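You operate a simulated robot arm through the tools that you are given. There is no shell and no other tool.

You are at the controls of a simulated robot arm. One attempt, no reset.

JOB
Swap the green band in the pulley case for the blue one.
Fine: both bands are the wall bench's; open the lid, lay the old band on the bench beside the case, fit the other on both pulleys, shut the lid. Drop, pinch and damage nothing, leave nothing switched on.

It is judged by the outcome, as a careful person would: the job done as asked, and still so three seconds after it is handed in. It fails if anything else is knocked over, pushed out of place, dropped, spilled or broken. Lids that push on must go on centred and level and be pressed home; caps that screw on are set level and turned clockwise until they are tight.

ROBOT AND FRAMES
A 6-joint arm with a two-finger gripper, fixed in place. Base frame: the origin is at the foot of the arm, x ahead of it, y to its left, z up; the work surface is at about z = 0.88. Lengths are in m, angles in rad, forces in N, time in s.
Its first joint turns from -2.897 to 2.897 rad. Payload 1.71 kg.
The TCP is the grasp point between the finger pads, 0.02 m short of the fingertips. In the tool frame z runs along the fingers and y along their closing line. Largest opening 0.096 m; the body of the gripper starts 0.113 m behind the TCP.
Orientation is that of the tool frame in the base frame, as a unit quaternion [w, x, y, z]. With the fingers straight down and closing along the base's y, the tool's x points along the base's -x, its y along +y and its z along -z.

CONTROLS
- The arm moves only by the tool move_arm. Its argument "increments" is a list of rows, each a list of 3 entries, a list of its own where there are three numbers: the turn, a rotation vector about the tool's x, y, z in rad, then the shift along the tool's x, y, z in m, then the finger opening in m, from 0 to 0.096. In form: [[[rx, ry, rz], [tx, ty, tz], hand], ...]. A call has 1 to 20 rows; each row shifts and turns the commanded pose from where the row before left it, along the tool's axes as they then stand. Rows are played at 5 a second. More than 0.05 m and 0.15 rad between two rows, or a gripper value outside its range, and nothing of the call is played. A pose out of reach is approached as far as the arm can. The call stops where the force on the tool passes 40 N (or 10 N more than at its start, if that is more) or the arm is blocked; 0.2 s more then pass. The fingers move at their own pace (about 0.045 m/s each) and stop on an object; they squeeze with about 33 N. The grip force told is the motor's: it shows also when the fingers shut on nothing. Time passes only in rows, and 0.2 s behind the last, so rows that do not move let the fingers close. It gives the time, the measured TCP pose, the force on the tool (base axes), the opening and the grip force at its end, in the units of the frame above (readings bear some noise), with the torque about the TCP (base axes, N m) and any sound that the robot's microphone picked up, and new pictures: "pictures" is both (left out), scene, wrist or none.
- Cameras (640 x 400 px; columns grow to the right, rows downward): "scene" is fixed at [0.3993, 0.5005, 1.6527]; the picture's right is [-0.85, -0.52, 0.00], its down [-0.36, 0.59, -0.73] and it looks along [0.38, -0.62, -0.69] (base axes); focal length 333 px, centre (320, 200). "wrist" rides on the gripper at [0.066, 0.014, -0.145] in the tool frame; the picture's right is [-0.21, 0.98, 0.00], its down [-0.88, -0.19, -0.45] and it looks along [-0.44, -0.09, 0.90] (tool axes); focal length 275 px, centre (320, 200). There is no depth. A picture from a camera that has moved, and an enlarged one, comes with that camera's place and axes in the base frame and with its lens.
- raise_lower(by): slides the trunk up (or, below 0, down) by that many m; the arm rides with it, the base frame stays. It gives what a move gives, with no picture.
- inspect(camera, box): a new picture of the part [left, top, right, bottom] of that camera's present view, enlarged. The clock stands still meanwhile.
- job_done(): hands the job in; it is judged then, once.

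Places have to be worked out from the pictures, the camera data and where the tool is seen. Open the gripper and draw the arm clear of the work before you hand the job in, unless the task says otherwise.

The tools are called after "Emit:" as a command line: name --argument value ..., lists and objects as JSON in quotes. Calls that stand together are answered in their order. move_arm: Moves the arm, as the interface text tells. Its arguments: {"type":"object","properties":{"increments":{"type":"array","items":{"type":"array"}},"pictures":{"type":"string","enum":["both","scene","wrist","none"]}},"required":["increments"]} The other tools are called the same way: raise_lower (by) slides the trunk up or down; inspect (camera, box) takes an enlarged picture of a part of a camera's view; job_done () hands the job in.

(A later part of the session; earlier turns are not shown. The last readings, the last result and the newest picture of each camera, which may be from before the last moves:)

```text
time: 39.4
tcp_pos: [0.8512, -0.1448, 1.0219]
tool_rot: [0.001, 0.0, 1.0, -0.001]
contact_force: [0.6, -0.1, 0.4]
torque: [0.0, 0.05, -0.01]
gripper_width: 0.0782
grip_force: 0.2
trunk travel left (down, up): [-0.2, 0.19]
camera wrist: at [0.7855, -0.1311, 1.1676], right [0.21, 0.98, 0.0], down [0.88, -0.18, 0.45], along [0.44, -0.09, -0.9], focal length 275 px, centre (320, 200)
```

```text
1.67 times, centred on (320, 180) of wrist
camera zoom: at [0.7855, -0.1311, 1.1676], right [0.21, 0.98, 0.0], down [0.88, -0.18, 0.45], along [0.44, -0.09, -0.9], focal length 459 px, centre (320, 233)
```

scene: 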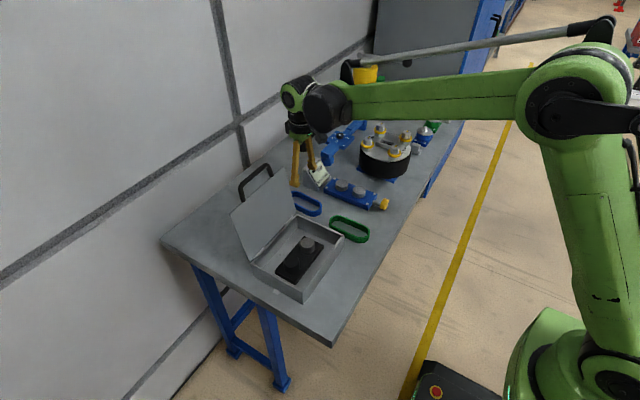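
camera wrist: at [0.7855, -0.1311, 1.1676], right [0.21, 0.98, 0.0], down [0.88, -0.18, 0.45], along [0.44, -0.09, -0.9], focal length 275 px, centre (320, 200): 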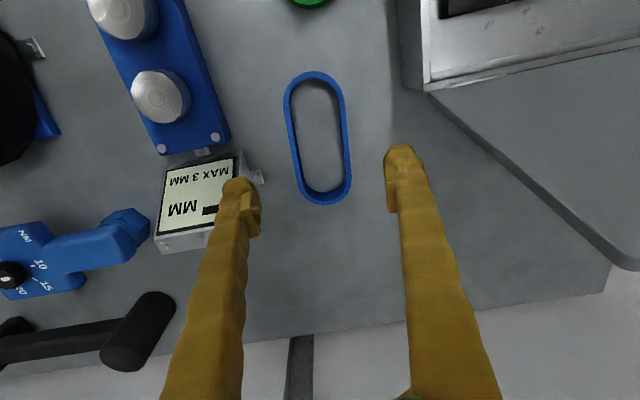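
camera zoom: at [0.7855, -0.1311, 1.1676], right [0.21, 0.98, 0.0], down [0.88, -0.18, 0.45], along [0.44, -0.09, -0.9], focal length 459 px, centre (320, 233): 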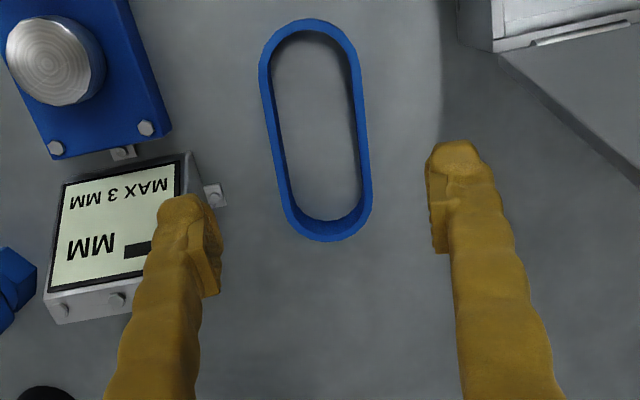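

I see the blue band between the fingers. I zoom in for its exact centre and yaw.

Emit:
inspect --camera "wrist" --box '[250, 60, 390, 215]'

Emit:
inspect --camera "scene" --box '[285, 180, 330, 220]'

```text
2.58 times, centred on (320, 138) of wrist
camera zoom: at [0.7855, -0.1311, 1.1676], right [0.21, 0.98, 0.0], down [0.88, -0.18, 0.45], along [0.44, -0.09, -0.9], focal length 710 px, centre (320, 361)
```

zoom: 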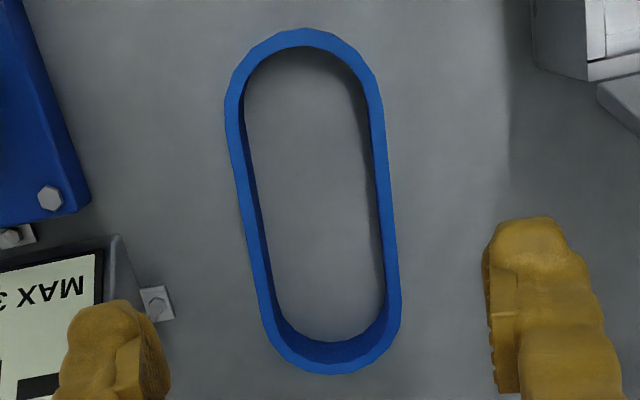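

```text
10.00 times, centred on (308, 200) of scene
camera zoom: at [0.3993, 0.5005, 1.6527], right [-0.85, -0.52, 0.0], down [-0.36, 0.59, -0.73], along [0.38, -0.62, -0.69], focal length 3329 px, centre (445, 200)
```

zoom: 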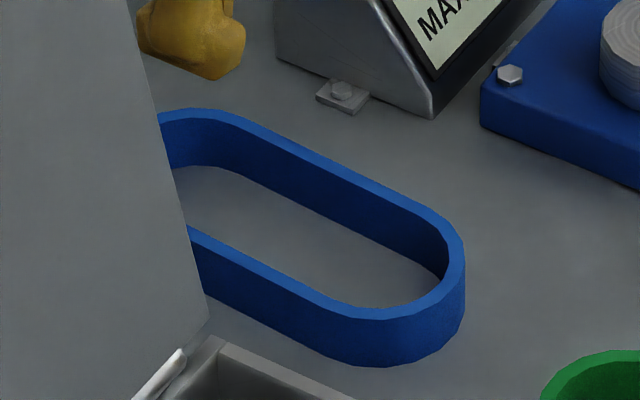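

Blue band centre ≈ (0.8575, −0.147), yaw about −0.06 rad relative to x. I align the tool to that, centre it, and descend partway with fingers at 72 mm.

Emit:
move_arm --increments '[[[0, 0, 0], [-0.0063, -0.0022, 0], 0.074], [[0, 0, 0.055], [0, 0, 0.02], 0.072], [[0, 0, 0], [0, 0, 0.03], 0.072], [[0, 0, 0], [0, 0, 0.03], 0.072], [[0, 0, 0], [0, 0, 0], 0.072]]'

Emit:
inspect --camera "wrist" --box '[220, 60, 420, 300]'

Emit:
inspect --camera "scene" --box '[260, 150, 360, 230]'

```text
time: 40.6
tcp_pos: [0.8582, -0.1458, 0.9433]
tool_rot: [0.001, 0.028, 1.0, 0.0]
contact_force: [-0.3, -0.7, -1.2]
torque: [-0.02, 0.01, -0.03]
gripper_width: 0.072
grip_force: 0.2
trunk travel left (down, up): [-0.2, 0.19]
camera wrist: at [0.7933, -0.1303, 1.0884], right [0.26, 0.97, 0.0], down [0.86, -0.23, 0.45], along [0.43, -0.12, -0.9], focal length 275 px, centre (320, 200)
```

scene: 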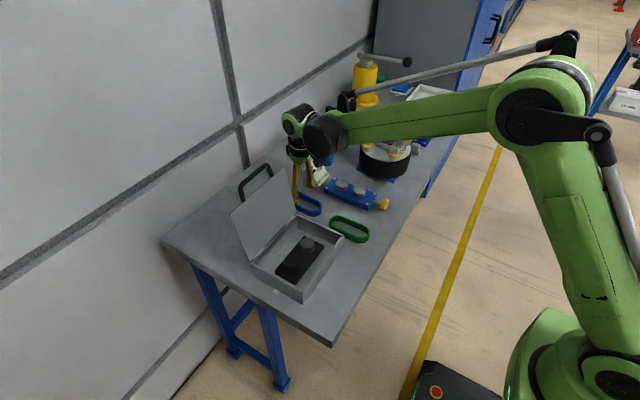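
wrist: 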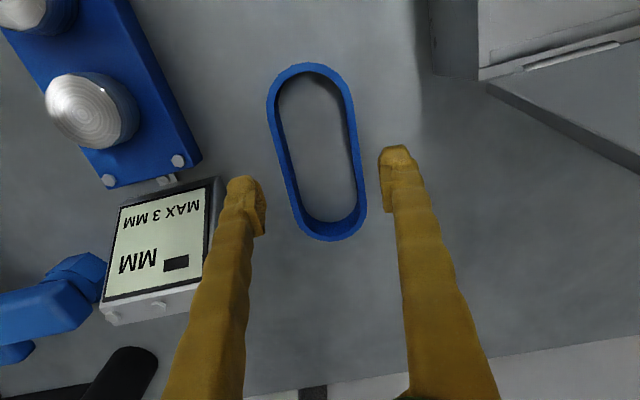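

```text
1.67 times, centred on (320, 180) of wrist
camera zoom: at [0.7933, -0.1303, 1.0884], right [0.26, 0.97, 0.0], down [0.86, -0.23, 0.45], along [0.43, -0.12, -0.9], focal length 459 px, centre (320, 233)
```

zoom: 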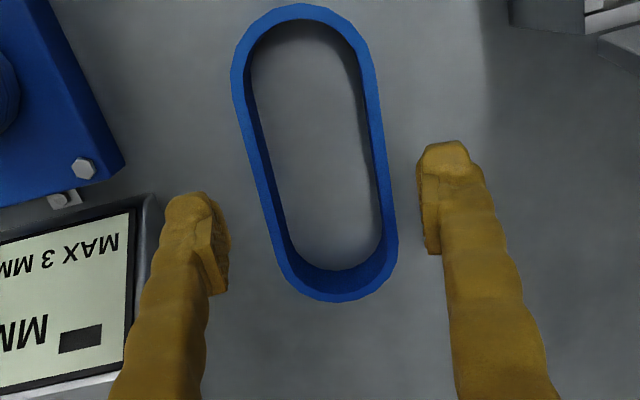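

```text
5.00 times, centred on (310, 190) of scene
camera zoom: at [0.3993, 0.5005, 1.6527], right [-0.85, -0.52, 0.0], down [-0.36, 0.59, -0.73], along [0.38, -0.62, -0.69], focal length 1665 px, centre (370, 250)
```

zoom: 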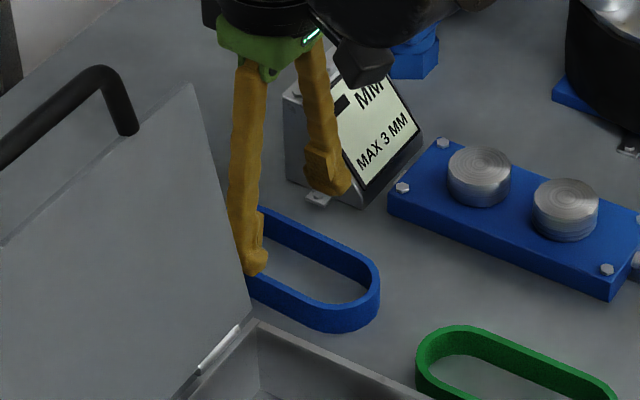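

The tool is centred within 1 mm on the blue band; a small extra yaw of 0.03 aligns it better. I descend to the same grip height as with the green one (z≈0.9045).

Emit:
move_arm --increments '[[[0, 0, 0.03], [0, -0.0005, 0.012], 0.072], [[0, 0, 0], [0, 0, 0.014], 0.072], [[0, 0, 0], [0, 0, 0.01], 0.072], [[0, 0, 0], [0, 0, 0.002], 0.072], [[0, 0, 0], [0, 0, 0], 0.072]]'

Emit:
inspect --camera "wrist" --box '[220, 60, 420, 300]'

Emit:
inspect --camera "scene" --box '[260, 150, 360, 230]'

```text
time: 41.8
tcp_pos: [0.8572, -0.1476, 0.9051]
tool_rot: [0.001, 0.043, 0.999, 0.0]
contact_force: [-0.7, 0.3, -0.3]
torque: [0.0, -0.02, -0.02]
gripper_width: 0.0723
grip_force: 0.1
trunk travel left (down, up): [-0.2, 0.19]
camera wrist: at [0.7941, -0.1284, 1.0506], right [0.29, 0.96, 0.0], down [0.86, -0.26, 0.45], along [0.43, -0.13, -0.9], focal length 275 px, centre (320, 200)
```

scene: 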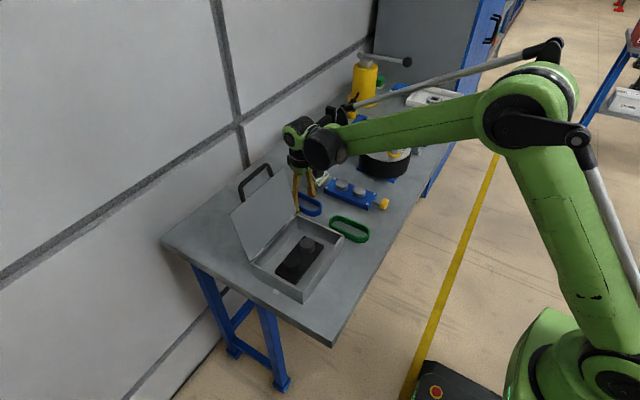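
wrist: 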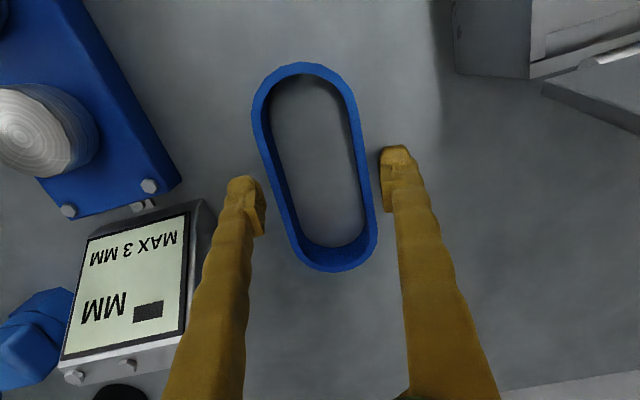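

```text
1.67 times, centred on (320, 180) of wrist
camera zoom: at [0.7941, -0.1284, 1.0506], right [0.29, 0.96, 0.0], down [0.86, -0.26, 0.45], along [0.43, -0.13, -0.9], focal length 459 px, centre (320, 233)
```

zoom: 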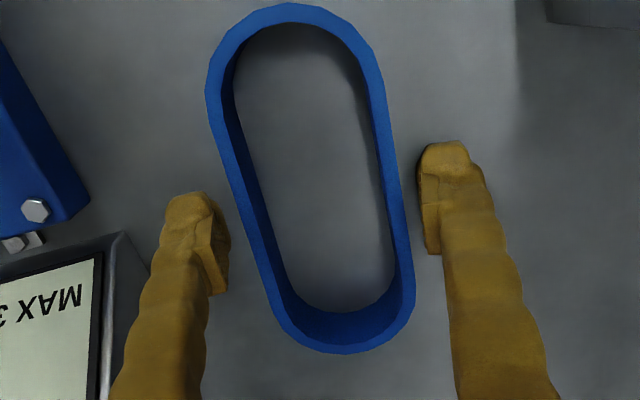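

```text
5.00 times, centred on (310, 190) of scene
camera zoom: at [0.3993, 0.5005, 1.6527], right [-0.85, -0.52, 0.0], down [-0.36, 0.59, -0.73], along [0.38, -0.62, -0.69], focal length 1665 px, centre (370, 250)
```

zoom: 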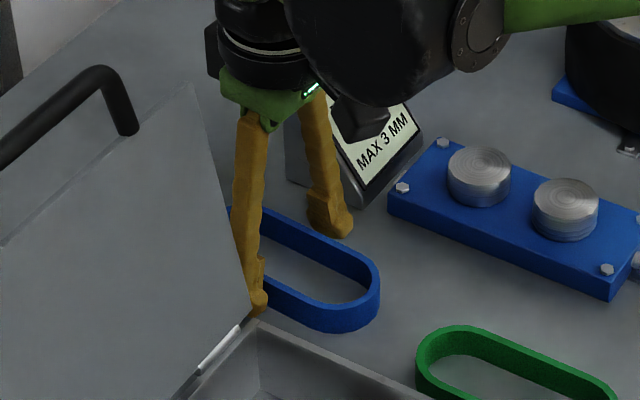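

Yaw now matches the green reference and the band is centred to ~1 mm. I close on it.

Emit:
move_arm --increments '[[[0, 0, 0], [0, 0, 0], 0.064], [[0, 0, 0], [0, 0, 0], 0.058], [[0, 0, 0], [0, 0, 0], 0.055], [[0, 0, 0], [0, 0, 0], 0.052], [[0, 0, 0], [0, 0, 0], 0.049], [[0, 0, 0], [0, 0, 0], 0.049]]'

Emit:
inspect --camera "wrist" --box '[190, 50, 450, 300]'

Emit:
inspect --camera "scene" --box '[260, 150, 360, 230]'

```text
time: 43.2
tcp_pos: [0.8577, -0.1469, 0.9059]
tool_rot: [0.001, 0.043, 0.999, 0.001]
contact_force: [-0.2, 0.8, 1.2]
torque: [0.07, -0.01, 0.08]
gripper_width: 0.0555
grip_force: 33.2
trunk travel left (down, up): [-0.2, 0.19]
camera wrist: at [0.794, -0.1283, 1.0508], right [0.29, 0.96, 0.0], down [0.86, -0.26, 0.45], along [0.43, -0.13, -0.89], focal length 275 px, centre (320, 200)
```

scene: 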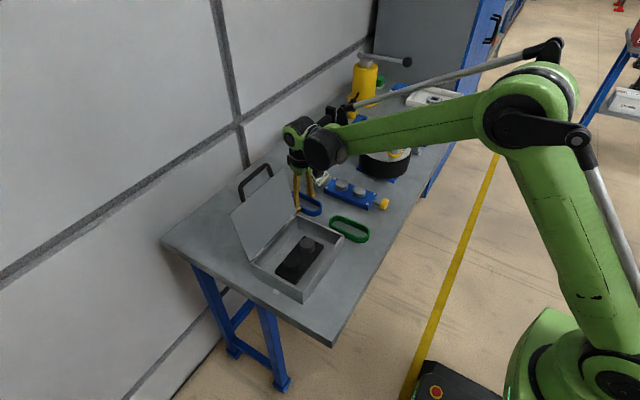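
wrist: 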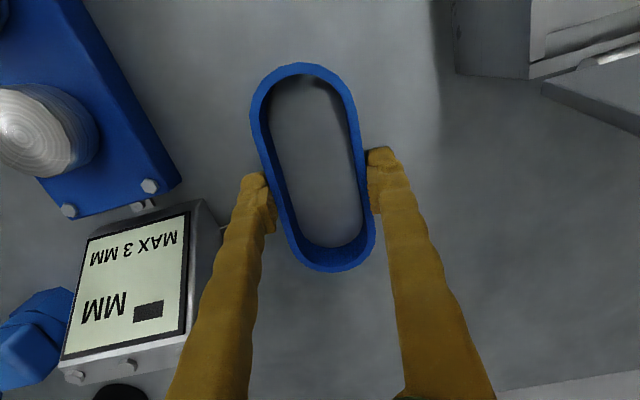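

```text
1.60 times, centred on (320, 175) of wrist
camera zoom: at [0.794, -0.1283, 1.0508], right [0.29, 0.96, 0.0], down [0.86, -0.26, 0.45], along [0.43, -0.13, -0.89], focal length 440 px, centre (320, 240)
```

zoom: 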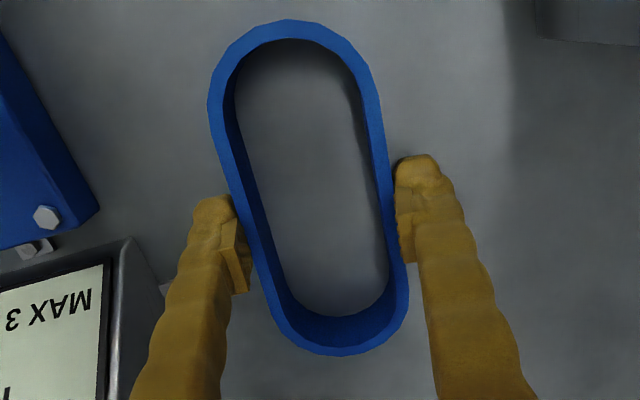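

```text
5.00 times, centred on (310, 190) of scene
camera zoom: at [0.3993, 0.5005, 1.6527], right [-0.85, -0.52, 0.0], down [-0.36, 0.59, -0.73], along [0.38, -0.62, -0.69], focal length 1665 px, centre (370, 250)
```

zoom: 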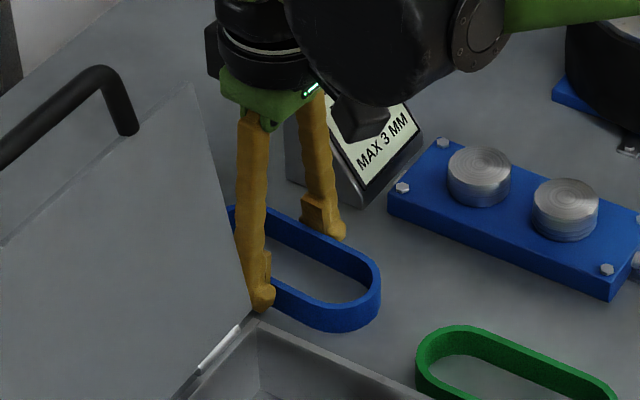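

The blue band is gripped (55.5 mm, same size). Compared with the green reference it sits about 2.3 mm further toward tool +x and ~2 mm lower, which I will compensate at fitting. I lift it slowly.

Emit:
move_arm --increments '[[[0, 0, 0], [0, 0, -0.005], 0.049], [[0, 0, 0], [0, 0, -0.01], 0.049], [[0, 0, 0], [0, 0, -0.025], 0.049], [[0, 0, 0], [0, 0, -0.035], 0.049], [[0, 0, 0], [0, 0, -0.04], 0.049], [[0, 0, 0], [0, 0, -0.04], 0.049], [[0, 0, 0], [0, 0, 0], 0.049]]'

Emit:
inspect --camera "wrist" --box '[190, 50, 450, 300]'

```text
time: 44.8
tcp_pos: [0.8589, -0.1473, 1.0612]
tool_rot: [0.001, 0.042, 0.999, 0.0]
contact_force: [-0.2, -1.1, 0.1]
torque: [0.01, -0.02, -0.01]
gripper_width: 0.0557
grip_force: 33.0
trunk travel left (down, up): [-0.2, 0.19]
camera wrist: at [0.7937, -0.1287, 1.2065], right [0.29, 0.96, 0.0], down [0.86, -0.26, 0.45], along [0.43, -0.13, -0.89], focal length 275 px, centre (320, 200)
```

scene: 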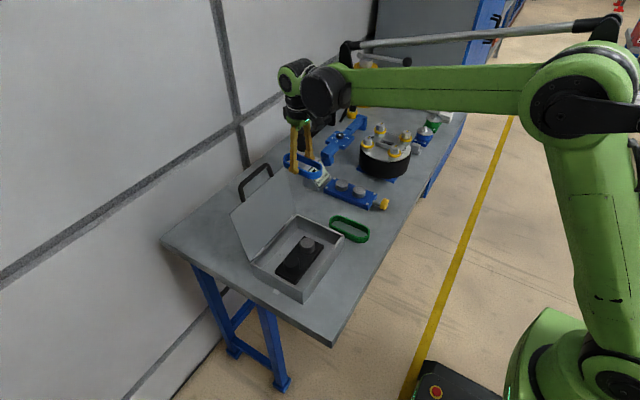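
wrist: 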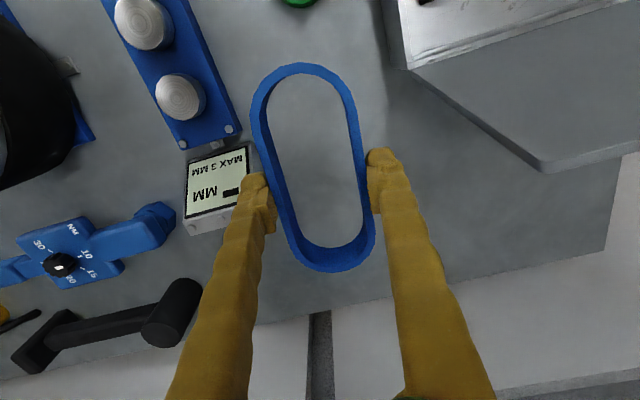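

```text
1.60 times, centred on (320, 175) of wrist
camera zoom: at [0.7937, -0.1287, 1.2065], right [0.29, 0.96, 0.0], down [0.86, -0.26, 0.45], along [0.43, -0.13, -0.89], focal length 440 px, centre (320, 240)
```

zoom: 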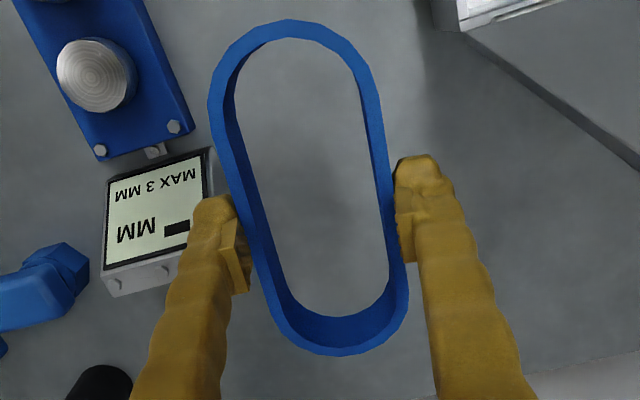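

The band is up and level. I draw back toward the robot first (away from the lid), then turn it so it lies along y.

Emit:
move_arm --increments '[[[0, 0, 0], [0.037, -0.0032, 0], 0.049], [[0, 0, 0], [0.038, -0.0032, 0], 0.049], [[0, 0, 0], [0.038, -0.0032, 0], 0.049], [[0, 0, 0], [0.037, -0.0032, 0], 0.049], [[0, 0, -0.138], [0, 0, 0], 0.049], [[0, 0, -0.138], [0, 0, 0], 0.049], [[0, 0, -0.138], [0, 0, 0], 0.049], [[0, 0, -0.138], [0, 0, 0], 0.049], [[0, 0, -0.138], [0, 0, 0], 0.049], [[0, 0, -0.138], [0, 0, 0], 0.049], [[0, 0, -0.138], [0, 0, 0], 0.049], [[0, 0, -0.138], [0, 0, 0], 0.049], [[0, 0, -0.138], [0, 0, 0], 0.049], [[0, 0, -0.138], [0, 0, 0], 0.049], [[0, 0, -0.138], [0, 0, 0], 0.049], [[0, 0, -0.138], [0, 0, 0], 0.049], [[0, 0, 0], [0, 0, 0], 0.049]]'

```text
time: 48.4
tcp_pos: [0.7062, -0.1464, 1.06]
tool_rot: [-0.001, 0.708, -0.706, 0.0]
contact_force: [0.3, 0.2, -1.5]
torque: [-0.02, -0.01, 0.01]
gripper_width: 0.0554
grip_force: 32.8
trunk travel left (down, up): [-0.2, 0.19]
camera wrist: at [0.6939, -0.2131, 1.2056], right [-0.98, 0.2, 0.0], down [0.18, 0.88, 0.44], along [0.09, 0.43, -0.9], focal length 275 px, centre (320, 200)
```

scene: 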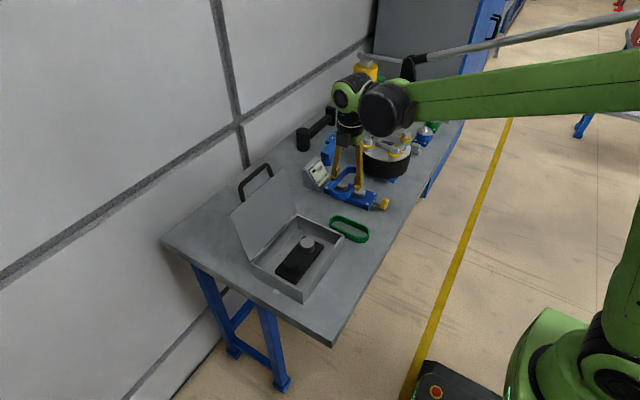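
wrist: 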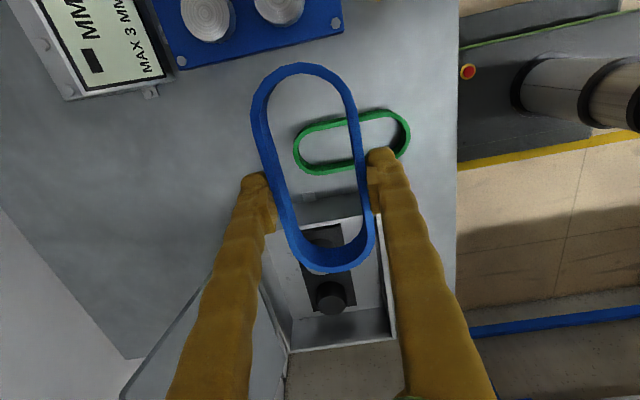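

Turned and clear. Now I carry it over the case to (0.740, 0.052), and lower to hover about 2 cm above the pulleys.

Emit:
move_arm --increments '[[[0, 0, 0], [-0.0397, -0.0068, 0], 0.049], [[0, 0, 0], [-0.0397, -0.0068, 0], 0.049], [[0, 0, 0], [-0.0397, -0.0068, 0], 0.049], [[0, 0, 0], [-0.0397, -0.0068, 0], 0.049], [[0, 0, 0], [-0.0396, -0.0066, 0], 0.049], [[0, 0, 0], [0, 0, 0.02], 0.049], [[0, 0, 0], [0, 0, 0.03], 0.049], [[0, 0, 0], [0, 0, 0.03], 0.049], [[0, 0, 0], [0, 0, 0], 0.049]]'

Emit:
inspect --camera "wrist" --box '[190, 50, 450, 300]'

Emit:
inspect --camera "scene" --box '[250, 190, 350, 300]'

```text
time: 50.4
tcp_pos: [0.7428, 0.0515, 0.9802]
tool_rot: [0.0, -0.707, 0.707, -0.001]
contact_force: [0.0, -0.7, -0.8]
torque: [0.01, 0.04, 0.01]
gripper_width: 0.0553
grip_force: 33.1
trunk travel left (down, up): [-0.2, 0.19]
camera wrist: at [0.728, -0.0147, 1.1253], right [-0.98, 0.21, 0.0], down [0.18, 0.88, 0.44], along [0.09, 0.43, -0.9], focal length 275 px, centre (320, 200)
```

scene: 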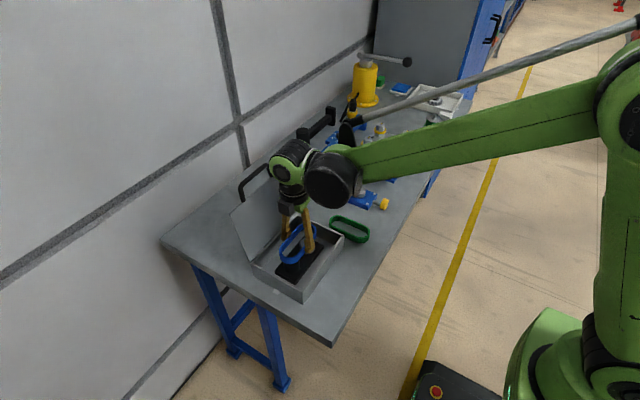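
wrist: 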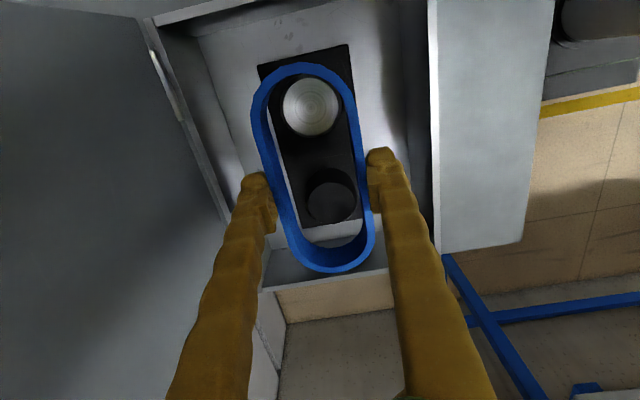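

```text
1.60 times, centred on (320, 175) of wrist
camera zoom: at [0.728, -0.0147, 1.1253], right [-0.98, 0.21, 0.0], down [0.18, 0.88, 0.44], along [0.09, 0.43, -0.9], focal length 440 px, centre (320, 240)
```

zoom: 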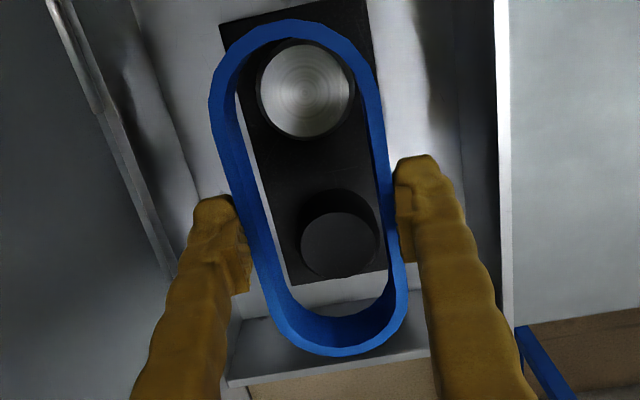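

```text
3.64 times, centred on (300, 245) of scene
camera zoom: at [0.3993, 0.5005, 1.6527], right [-0.85, -0.52, 0.0], down [-0.36, 0.59, -0.73], along [0.38, -0.62, -0.69], focal length 1211 px, centre (393, 36)
```

zoom: 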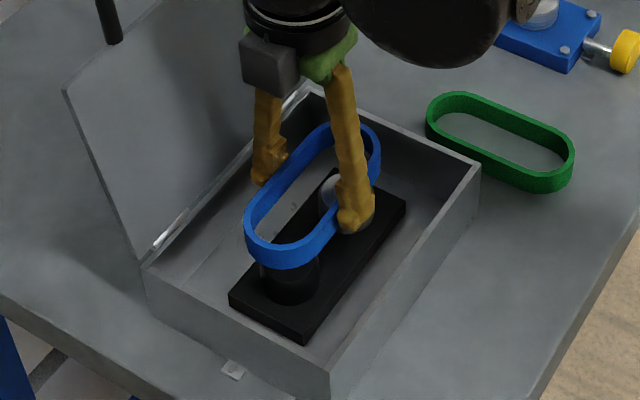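

Relative to the green band's seat, I'm ~2 mm too far in x; pulleys are seen at x≈0.7395. I shift 2.2 mm toward the robot and lower to about 5 mm above the pulley tops, then check the gaps.

Emit:
move_arm --increments '[[[0, 0, 0], [-0.0003, 0.0022, 0], 0.049], [[0, 0, 0], [0, 0, 0.011], 0.049], [[0, 0, 0], [0, 0, 0.011], 0.049], [[0, 0, 0], [0, 0, 0], 0.049]]'

Emit:
inspect --camera "wrist" --box '[220, 60, 420, 290]'

Emit:
inspect --camera "scene" --box '[260, 215, 335, 285]'

```text
time: 51.4
tcp_pos: [0.7392, 0.0521, 0.9578]
tool_rot: [0.0, -0.707, 0.707, 0.0]
contact_force: [0.4, 0.1, 0.0]
torque: [-0.02, 0.01, -0.01]
gripper_width: 0.0555
grip_force: 33.0
trunk travel left (down, up): [-0.2, 0.19]
camera wrist: at [0.7257, -0.0149, 1.1036], right [-0.98, 0.21, 0.0], down [0.18, 0.88, 0.44], along [0.09, 0.43, -0.9], focal length 275 px, centre (320, 200)
```

scene: 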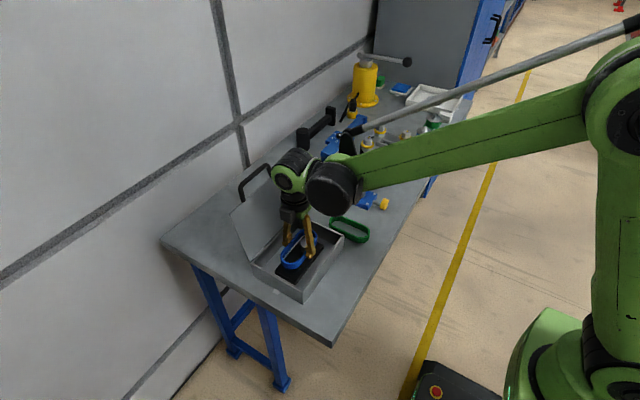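
wrist: 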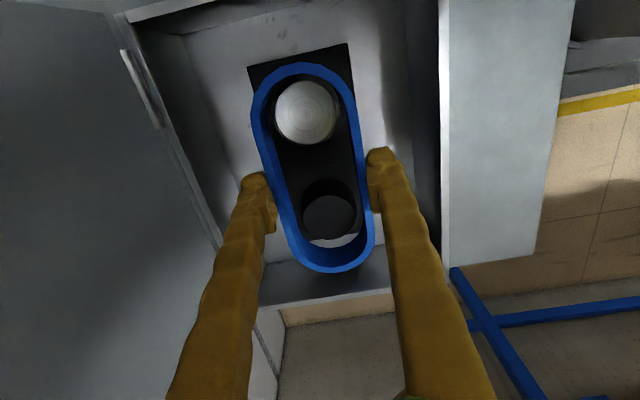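

```text
1.74 times, centred on (320, 175) of wrist
camera zoom: at [0.7257, -0.0149, 1.1036], right [-0.98, 0.21, 0.0], down [0.18, 0.88, 0.44], along [0.09, 0.43, -0.9], focal length 479 px, centre (320, 244)
```

zoom: 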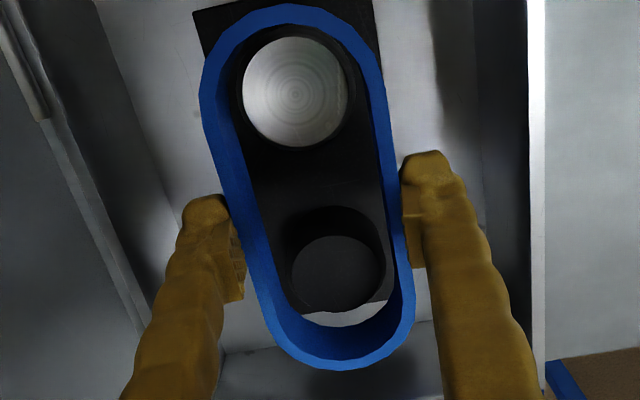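

```text
5.71 times, centred on (298, 250) of scene
camera zoom: at [0.3993, 0.5005, 1.6527], right [-0.85, -0.52, 0.0], down [-0.36, 0.59, -0.73], along [0.38, -0.62, -0.69], focal length 1902 px, centre (449, -86)
```

zoom: 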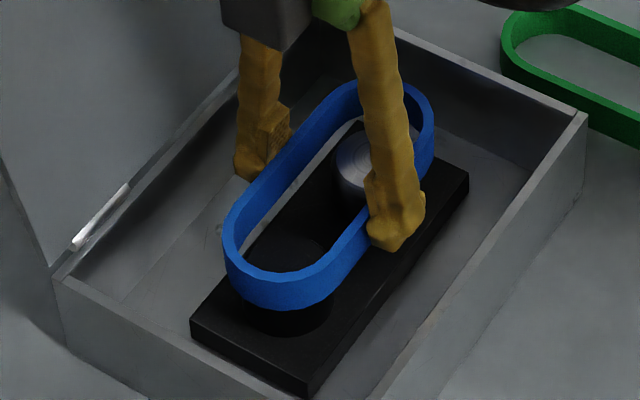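

Gaps check out: band inner ends at y≈−0.0114 and 0.111, pulley rims at ≈−0.008 and ≈0.109, x centred at 0.7397. I nudge 0.5 mm in +y and lower slowly over the pulleys, reading the force.

Emit:
move_arm --increments '[[[0, 0, 0], [-0.0005, 0, 0.003], 0.049], [[0, 0, 0], [0, 0, 0.003], 0.049], [[0, 0, 0], [0, 0, 0.002], 0.049], [[0, 0, 0], [0, 0, 0], 0.049]]' --pictures "none"

Emit:
inspect --camera "wrist" --box '[220, 60, 420, 290]'

Emit:
inspect --camera "scene" --box '[260, 215, 335, 285]'

```text
time: 52.4
tcp_pos: [0.7388, 0.0526, 0.9509]
tool_rot: [0.0, -0.706, 0.708, 0.0]
contact_force: [-0.5, 0.4, -0.7]
torque: [-0.02, -0.01, -0.01]
gripper_width: 0.0553
grip_force: 32.8
trunk travel left (down, up): [-0.2, 0.19]
```

```text
1.74 times, centred on (320, 175) of wrist
camera zoom: at [0.7256, -0.0143, 1.0958], right [-0.98, 0.21, 0.0], down [0.18, 0.88, 0.44], along [0.09, 0.43, -0.9], focal length 479 px, centre (320, 244)
```

zoom: 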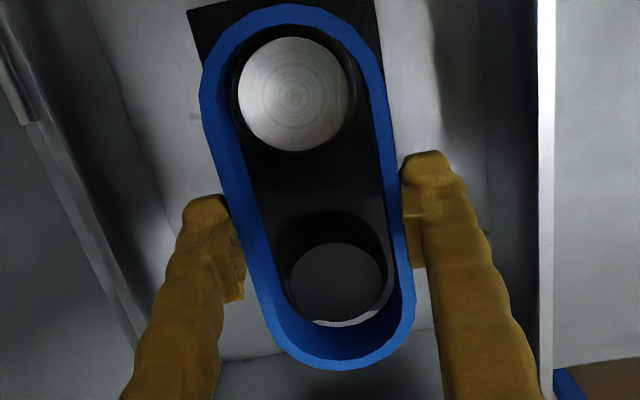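

```text
5.71 times, centred on (298, 250) of scene
camera zoom: at [0.3993, 0.5005, 1.6527], right [-0.85, -0.52, 0.0], down [-0.36, 0.59, -0.73], along [0.38, -0.62, -0.69], focal length 1902 px, centre (449, -86)
```

zoom: 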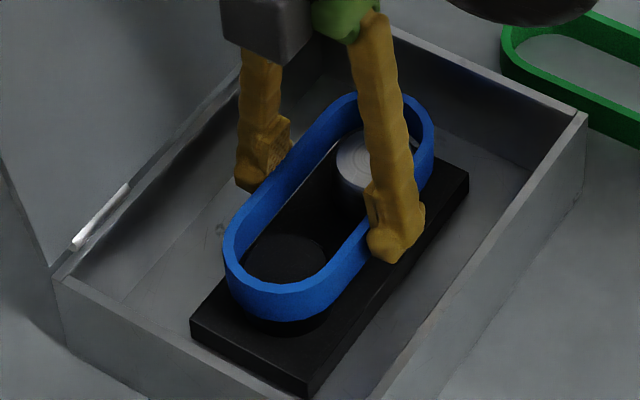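

No contact force; the lower edge is now at pulley-top level and both pulleys lie inside the loop. I continue down.

Emit:
move_arm --increments '[[[0, 0, 0], [0, 0, 0.002], 0.049], [[0, 0, 0], [0, 0, 0.002], 0.049], [[0, 0, 0], [0, 0, 0.002], 0.049], [[0, 0, 0], [0, 0, 0], 0.049]]' --pictures "none"

Emit:
inspect --camera "wrist" --box '[220, 60, 420, 290]'

Emit:
inspect --camera "scene" --box '[260, 215, 335, 285]'

```text
time: 53.4
tcp_pos: [0.7383, 0.052, 0.9435]
tool_rot: [-0.001, 0.707, -0.707, 0.001]
contact_force: [0.1, 1.5, 0.8]
torque: [0.01, -0.03, -0.03]
gripper_width: 0.0554
grip_force: 32.6
trunk travel left (down, up): [-0.2, 0.19]
```

```text
1.74 times, centred on (320, 175) of wrist
camera zoom: at [0.7253, -0.0143, 1.0896], right [-0.98, 0.21, 0.0], down [0.18, 0.88, 0.44], along [0.09, 0.43, -0.9], focal length 479 px, centre (320, 244)
```

zoom: 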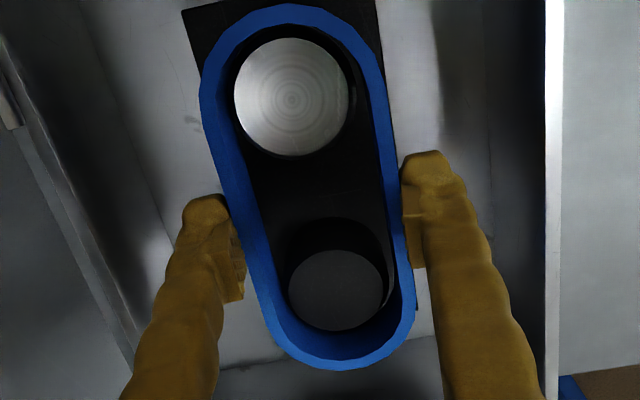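

```text
5.71 times, centred on (298, 250) of scene
camera zoom: at [0.3993, 0.5005, 1.6527], right [-0.85, -0.52, 0.0], down [-0.36, 0.59, -0.73], along [0.38, -0.62, -0.69], focal length 1902 px, centre (449, -86)
```

zoom: 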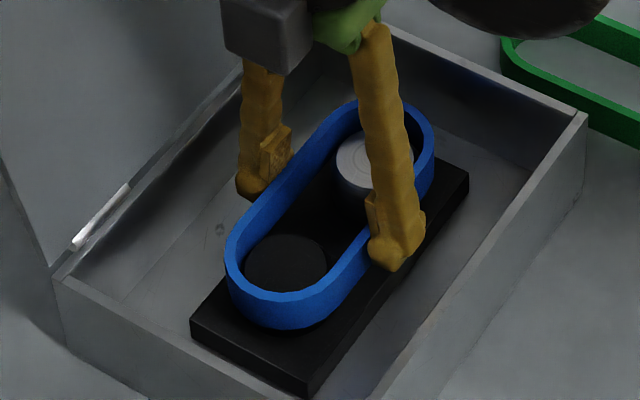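

Both pulleys are entering the loop without force. I check the side gaps with a closer zoom before lowering more.

Emit:
inspect --camera "wrist" --box '[245, 55, 375, 145]'

Emit:
inspect --camera "wrist" --box '[275, 180, 385, 285]'

```text
4.44 times, centred on (310, 100) of wrist
camera zoom: at [0.7253, -0.0143, 1.0896], right [-0.98, 0.21, 0.0], down [0.18, 0.88, 0.44], along [0.09, 0.43, -0.9], focal length 1224 px, centre (364, 644)
```

zoom: 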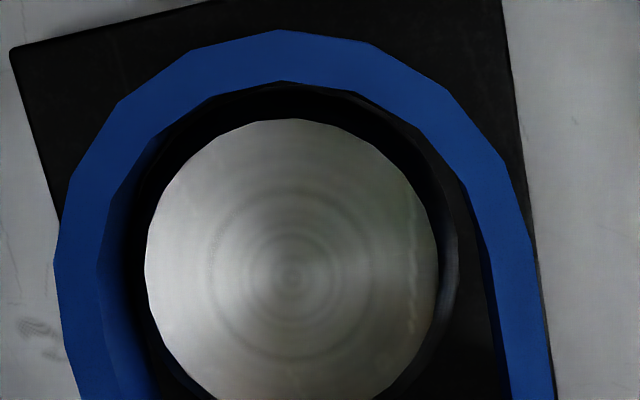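

```text
3.81 times, centred on (330, 232) of wrist
camera zoom: at [0.7253, -0.0143, 1.0896], right [-0.98, 0.21, 0.0], down [0.18, 0.88, 0.44], along [0.09, 0.43, -0.9], focal length 1049 px, centre (282, 76)
```

zoom: 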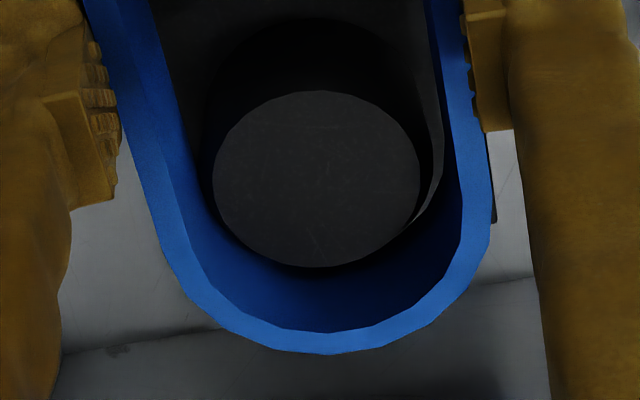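

Lengthwise gaps are equal (~4 mm each end); crosswise the band is ~1.4 mm toward the robot, so I shift +1.3 mm in x and keep lowering.

Emit:
move_arm --increments '[[[0, 0, 0], [0, -0.0013, 0], 0.049], [[0, 0, 0], [0, 0, 0.003], 0.049], [[0, 0, 0], [0, 0, 0.003], 0.049], [[0, 0, 0], [0, 0, 0.003], 0.049], [[0, 0, 0], [0, 0, 0], 0.049]]' --pictures "none"

Emit:
inspect --camera "wrist" --box '[220, 60, 420, 290]'

Emit:
inspect --camera "scene" --box '[260, 215, 335, 285]'

```text
time: 54.6
tcp_pos: [0.7399, 0.0513, 0.9358]
tool_rot: [-0.001, 0.707, -0.707, 0.0]
contact_force: [0.3, 0.1, 0.0]
torque: [0.0, -0.01, -0.04]
gripper_width: 0.0553
grip_force: 33.3
trunk travel left (down, up): [-0.2, 0.19]
```

```text
1.74 times, centred on (320, 175) of wrist
camera zoom: at [0.7267, -0.0139, 1.0807], right [-0.98, 0.21, 0.0], down [0.18, 0.88, 0.44], along [0.09, 0.43, -0.9], focal length 479 px, centre (320, 244)
```

zoom: 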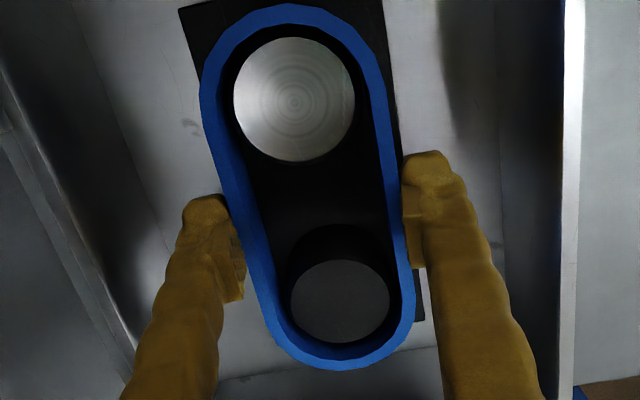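

```text
5.71 times, centred on (298, 250) of scene
camera zoom: at [0.3993, 0.5005, 1.6527], right [-0.85, -0.52, 0.0], down [-0.36, 0.59, -0.73], along [0.38, -0.62, -0.69], focal length 1902 px, centre (449, -86)
```

zoom: 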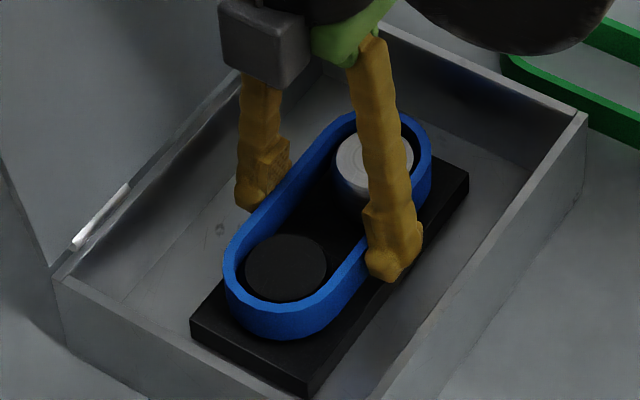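

Still free, nearly seated (z 0.936, seat expected about 0.929). I lower further in small steps.

Emit:
move_arm --increments '[[[0, 0, 0], [0, 0, 0.002], 0.049], [[0, 0, 0], [0, 0, 0.002], 0.049], [[0, 0, 0], [0, 0, 0], 0.049]]' --pictures "none"

```text
time: 55.4
tcp_pos: [0.7407, 0.0518, 0.9306]
tool_rot: [0.0, 0.707, -0.707, 0.0]
contact_force: [-0.3, 0.0, -0.5]
torque: [0.02, 0.02, -0.03]
gripper_width: 0.0553
grip_force: 33.0
trunk travel left (down, up): [-0.2, 0.19]
```

Free still at 0.931; I continue in 1 mm steps to find the seat.

Emit:
move_arm --increments '[[[0, 0, 0], [0, 0, 0.001], 0.049], [[0, 0, 0], [0, 0, 0.001], 0.049], [[0, 0, 0], [0, 0, 0], 0.049]]' --pictures "none"

Emit:
inspect --camera "scene" --box '[260, 215, 335, 285]'

```text
time: 56.2
tcp_pos: [0.7404, 0.0517, 0.9288]
tool_rot: [-0.001, 0.708, -0.707, 0.001]
contact_force: [1.6, 0.1, 4.1]
torque: [-0.02, -0.01, 0.0]
gripper_width: 0.0553
grip_force: 32.7
trunk travel left (down, up): [-0.2, 0.19]
```

```text
5.71 times, centred on (298, 250) of scene
camera zoom: at [0.3993, 0.5005, 1.6527], right [-0.85, -0.52, 0.0], down [-0.36, 0.59, -0.73], along [0.38, -0.62, -0.69], focal length 1902 px, centre (449, -86)
```

zoom: 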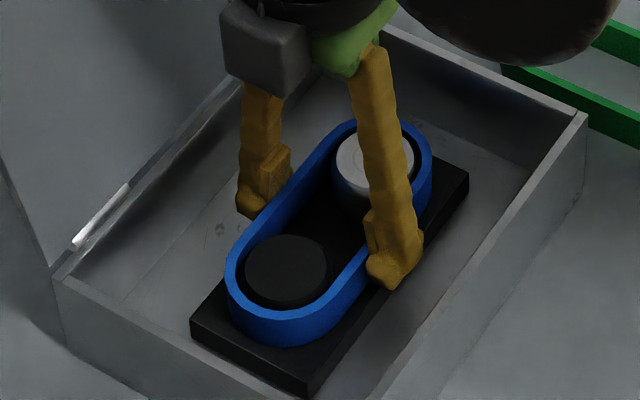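

Contact begins at 0.9288, exactly the predicted seat height. I press half a millimetre to be sure it sits, and then release gently.

Emit:
move_arm --increments '[[[0, 0, 0], [0, 0, 0.0006], 0.049], [[0, 0, 0], [0, 0, 0], 0.049]]' --pictures "none"

Emit:
inspect --camera "wrist" --box '[220, 60, 420, 290]'

```text
time: 56.8
tcp_pos: [0.7396, 0.0522, 0.9282]
tool_rot: [-0.001, 0.707, -0.707, 0.001]
contact_force: [0.4, 0.0, 3.2]
torque: [0.03, -0.03, -0.04]
gripper_width: 0.0551
grip_force: 33.5
trunk travel left (down, up): [-0.2, 0.19]
```

```text
1.74 times, centred on (320, 175) of wrist
camera zoom: at [0.7266, -0.0141, 1.0743], right [-0.98, 0.21, 0.0], down [0.18, 0.88, 0.44], along [0.09, 0.43, -0.9], focal length 479 px, centre (320, 244)
```

zoom: 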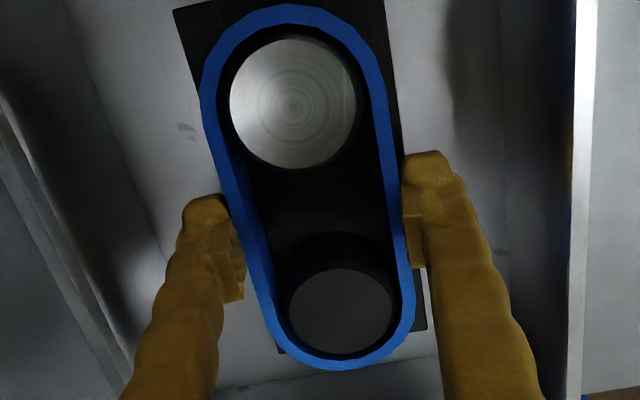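

Only ~3 N; I lower another 1 mm to confirm it is fully down on its seat.

Emit:
move_arm --increments '[[[0, 0, 0], [0, 0, 0.0006], 0.049], [[0, 0, 0], [0, 0, 0.0005], 0.049], [[0, 0, 0], [0, 0, 0], 0.049]]' --pictures "none"

```text
time: 57.6
tcp_pos: [0.7412, 0.0514, 0.9279]
tool_rot: [-0.001, 0.708, -0.707, 0.0]
contact_force: [-0.3, 0.3, 2.9]
torque: [0.02, -0.03, -0.03]
gripper_width: 0.0557
grip_force: 33.3
trunk travel left (down, up): [-0.2, 0.19]
```

Force remains small; I go down one more millimetre and watch for a clear rise.

Emit:
move_arm --increments '[[[0, 0, 0], [0, 0, 0.0005], 0.049], [[0, 0, 0], [0, 0, 0.0005], 0.049], [[0, 0, 0], [0, 0, 0], 0.049]]' --pictures "none"

Emit:
inspect --camera "scene" --box '[260, 215, 335, 285]'

Emit:
inspect --camera "wrist" --box '[220, 60, 420, 290]'

```text
time: 58.4
tcp_pos: [0.7399, 0.0509, 0.9276]
tool_rot: [0.0, 0.707, -0.707, 0.001]
contact_force: [4.5, 0.5, 19.7]
torque: [0.07, 0.19, 0.03]
gripper_width: 0.0555
grip_force: 32.8
trunk travel left (down, up): [-0.2, 0.19]
```

```text
5.71 times, centred on (298, 250) of scene
camera zoom: at [0.3993, 0.5005, 1.6527], right [-0.85, -0.52, 0.0], down [-0.36, 0.59, -0.73], along [0.38, -0.62, -0.69], focal length 1902 px, centre (449, -86)
```

zoom: 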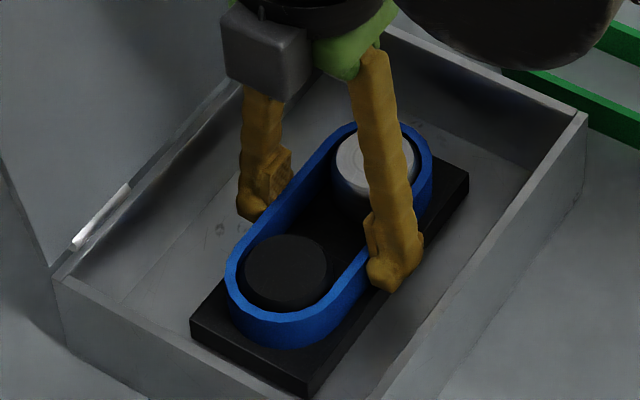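

```text
1.74 times, centred on (320, 175) of wrist
camera zoom: at [0.7264, -0.0142, 1.0728], right [-0.98, 0.21, 0.0], down [0.18, 0.88, 0.45], along [0.09, 0.43, -0.9], focal length 479 px, centre (320, 244)
```

zoom: 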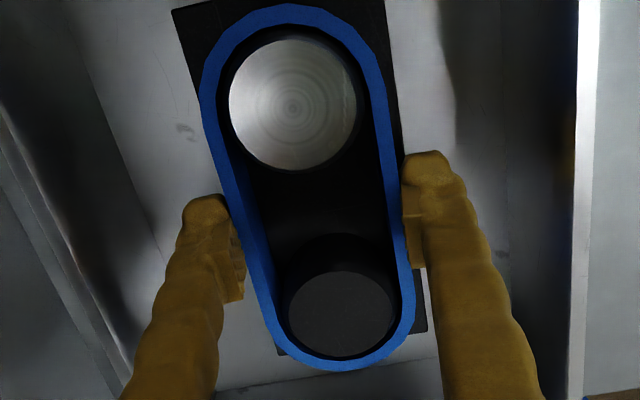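

Now 20 N: the band is firmly on its seat. I relieve 1 mm and open the fingers gently.

Emit:
move_arm --increments '[[[0, 0, 0], [0, 0, -0.0012], 0.049], [[0, 0, 0], [0, 0, 0], 0.055], [[0, 0, 0], [0, 0, 0], 0.058], [[0, 0, 0], [0, 0, 0], 0.066], [[0, 0, 0], [0, 0, 0], 0.075], [[0, 0, 0], [0, 0, 0], 0.084], [[0, 0, 0], [0, 0, 0], 0.084]]'

Emit:
inspect --camera "scene" --box '[260, 215, 335, 285]'

Emit:
inspect --camera "wrist" --box '[220, 60, 420, 290]'

```text
time: 60.0
tcp_pos: [0.7405, 0.052, 0.9272]
tool_rot: [-0.001, 0.707, -0.707, 0.0]
contact_force: [-1.0, 0.4, -0.7]
torque: [-0.01, 0.01, -0.01]
gripper_width: 0.0838
grip_force: 0.0
trunk travel left (down, up): [-0.2, 0.19]
camera wrist: at [0.7269, -0.0141, 1.0731], right [-0.98, 0.21, 0.0], down [0.18, 0.88, 0.44], along [0.09, 0.43, -0.9], focal length 275 px, centre (320, 200)
```

scene: 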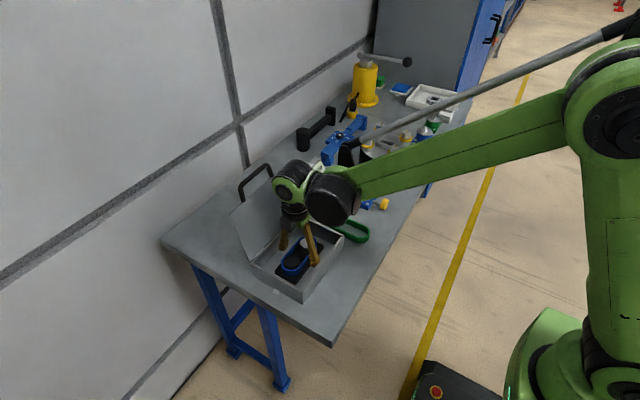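
wrist: 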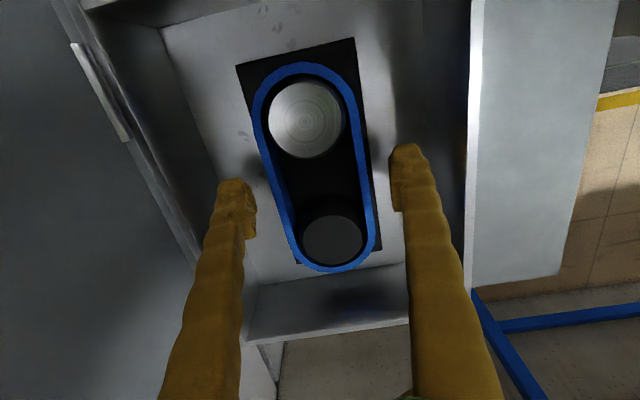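

```text
5.71 times, centred on (298, 250) of scene
camera zoom: at [0.3993, 0.5005, 1.6527], right [-0.85, -0.52, 0.0], down [-0.36, 0.59, -0.73], along [0.38, -0.62, -0.69], focal length 1902 px, centre (449, -86)
```

zoom: 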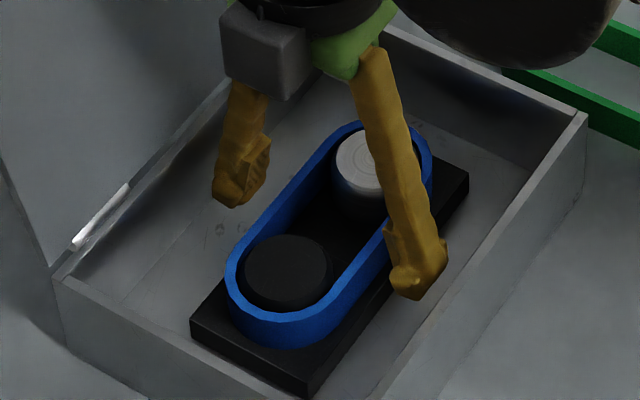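

```text
1.74 times, centred on (320, 175) of wrist
camera zoom: at [0.7269, -0.0141, 1.0731], right [-0.98, 0.21, 0.0], down [0.18, 0.88, 0.44], along [0.09, 0.43, -0.9], focal length 479 px, centre (320, 244)
```

zoom: 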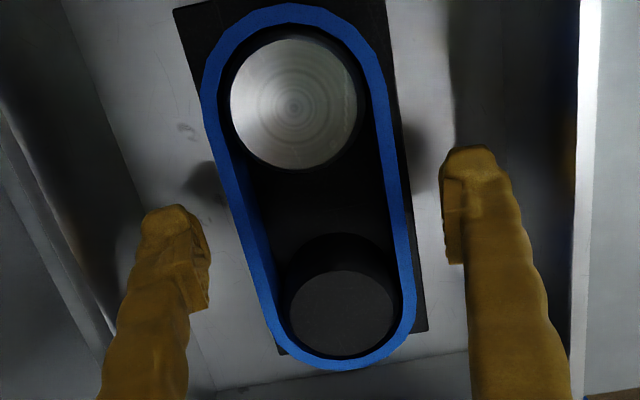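

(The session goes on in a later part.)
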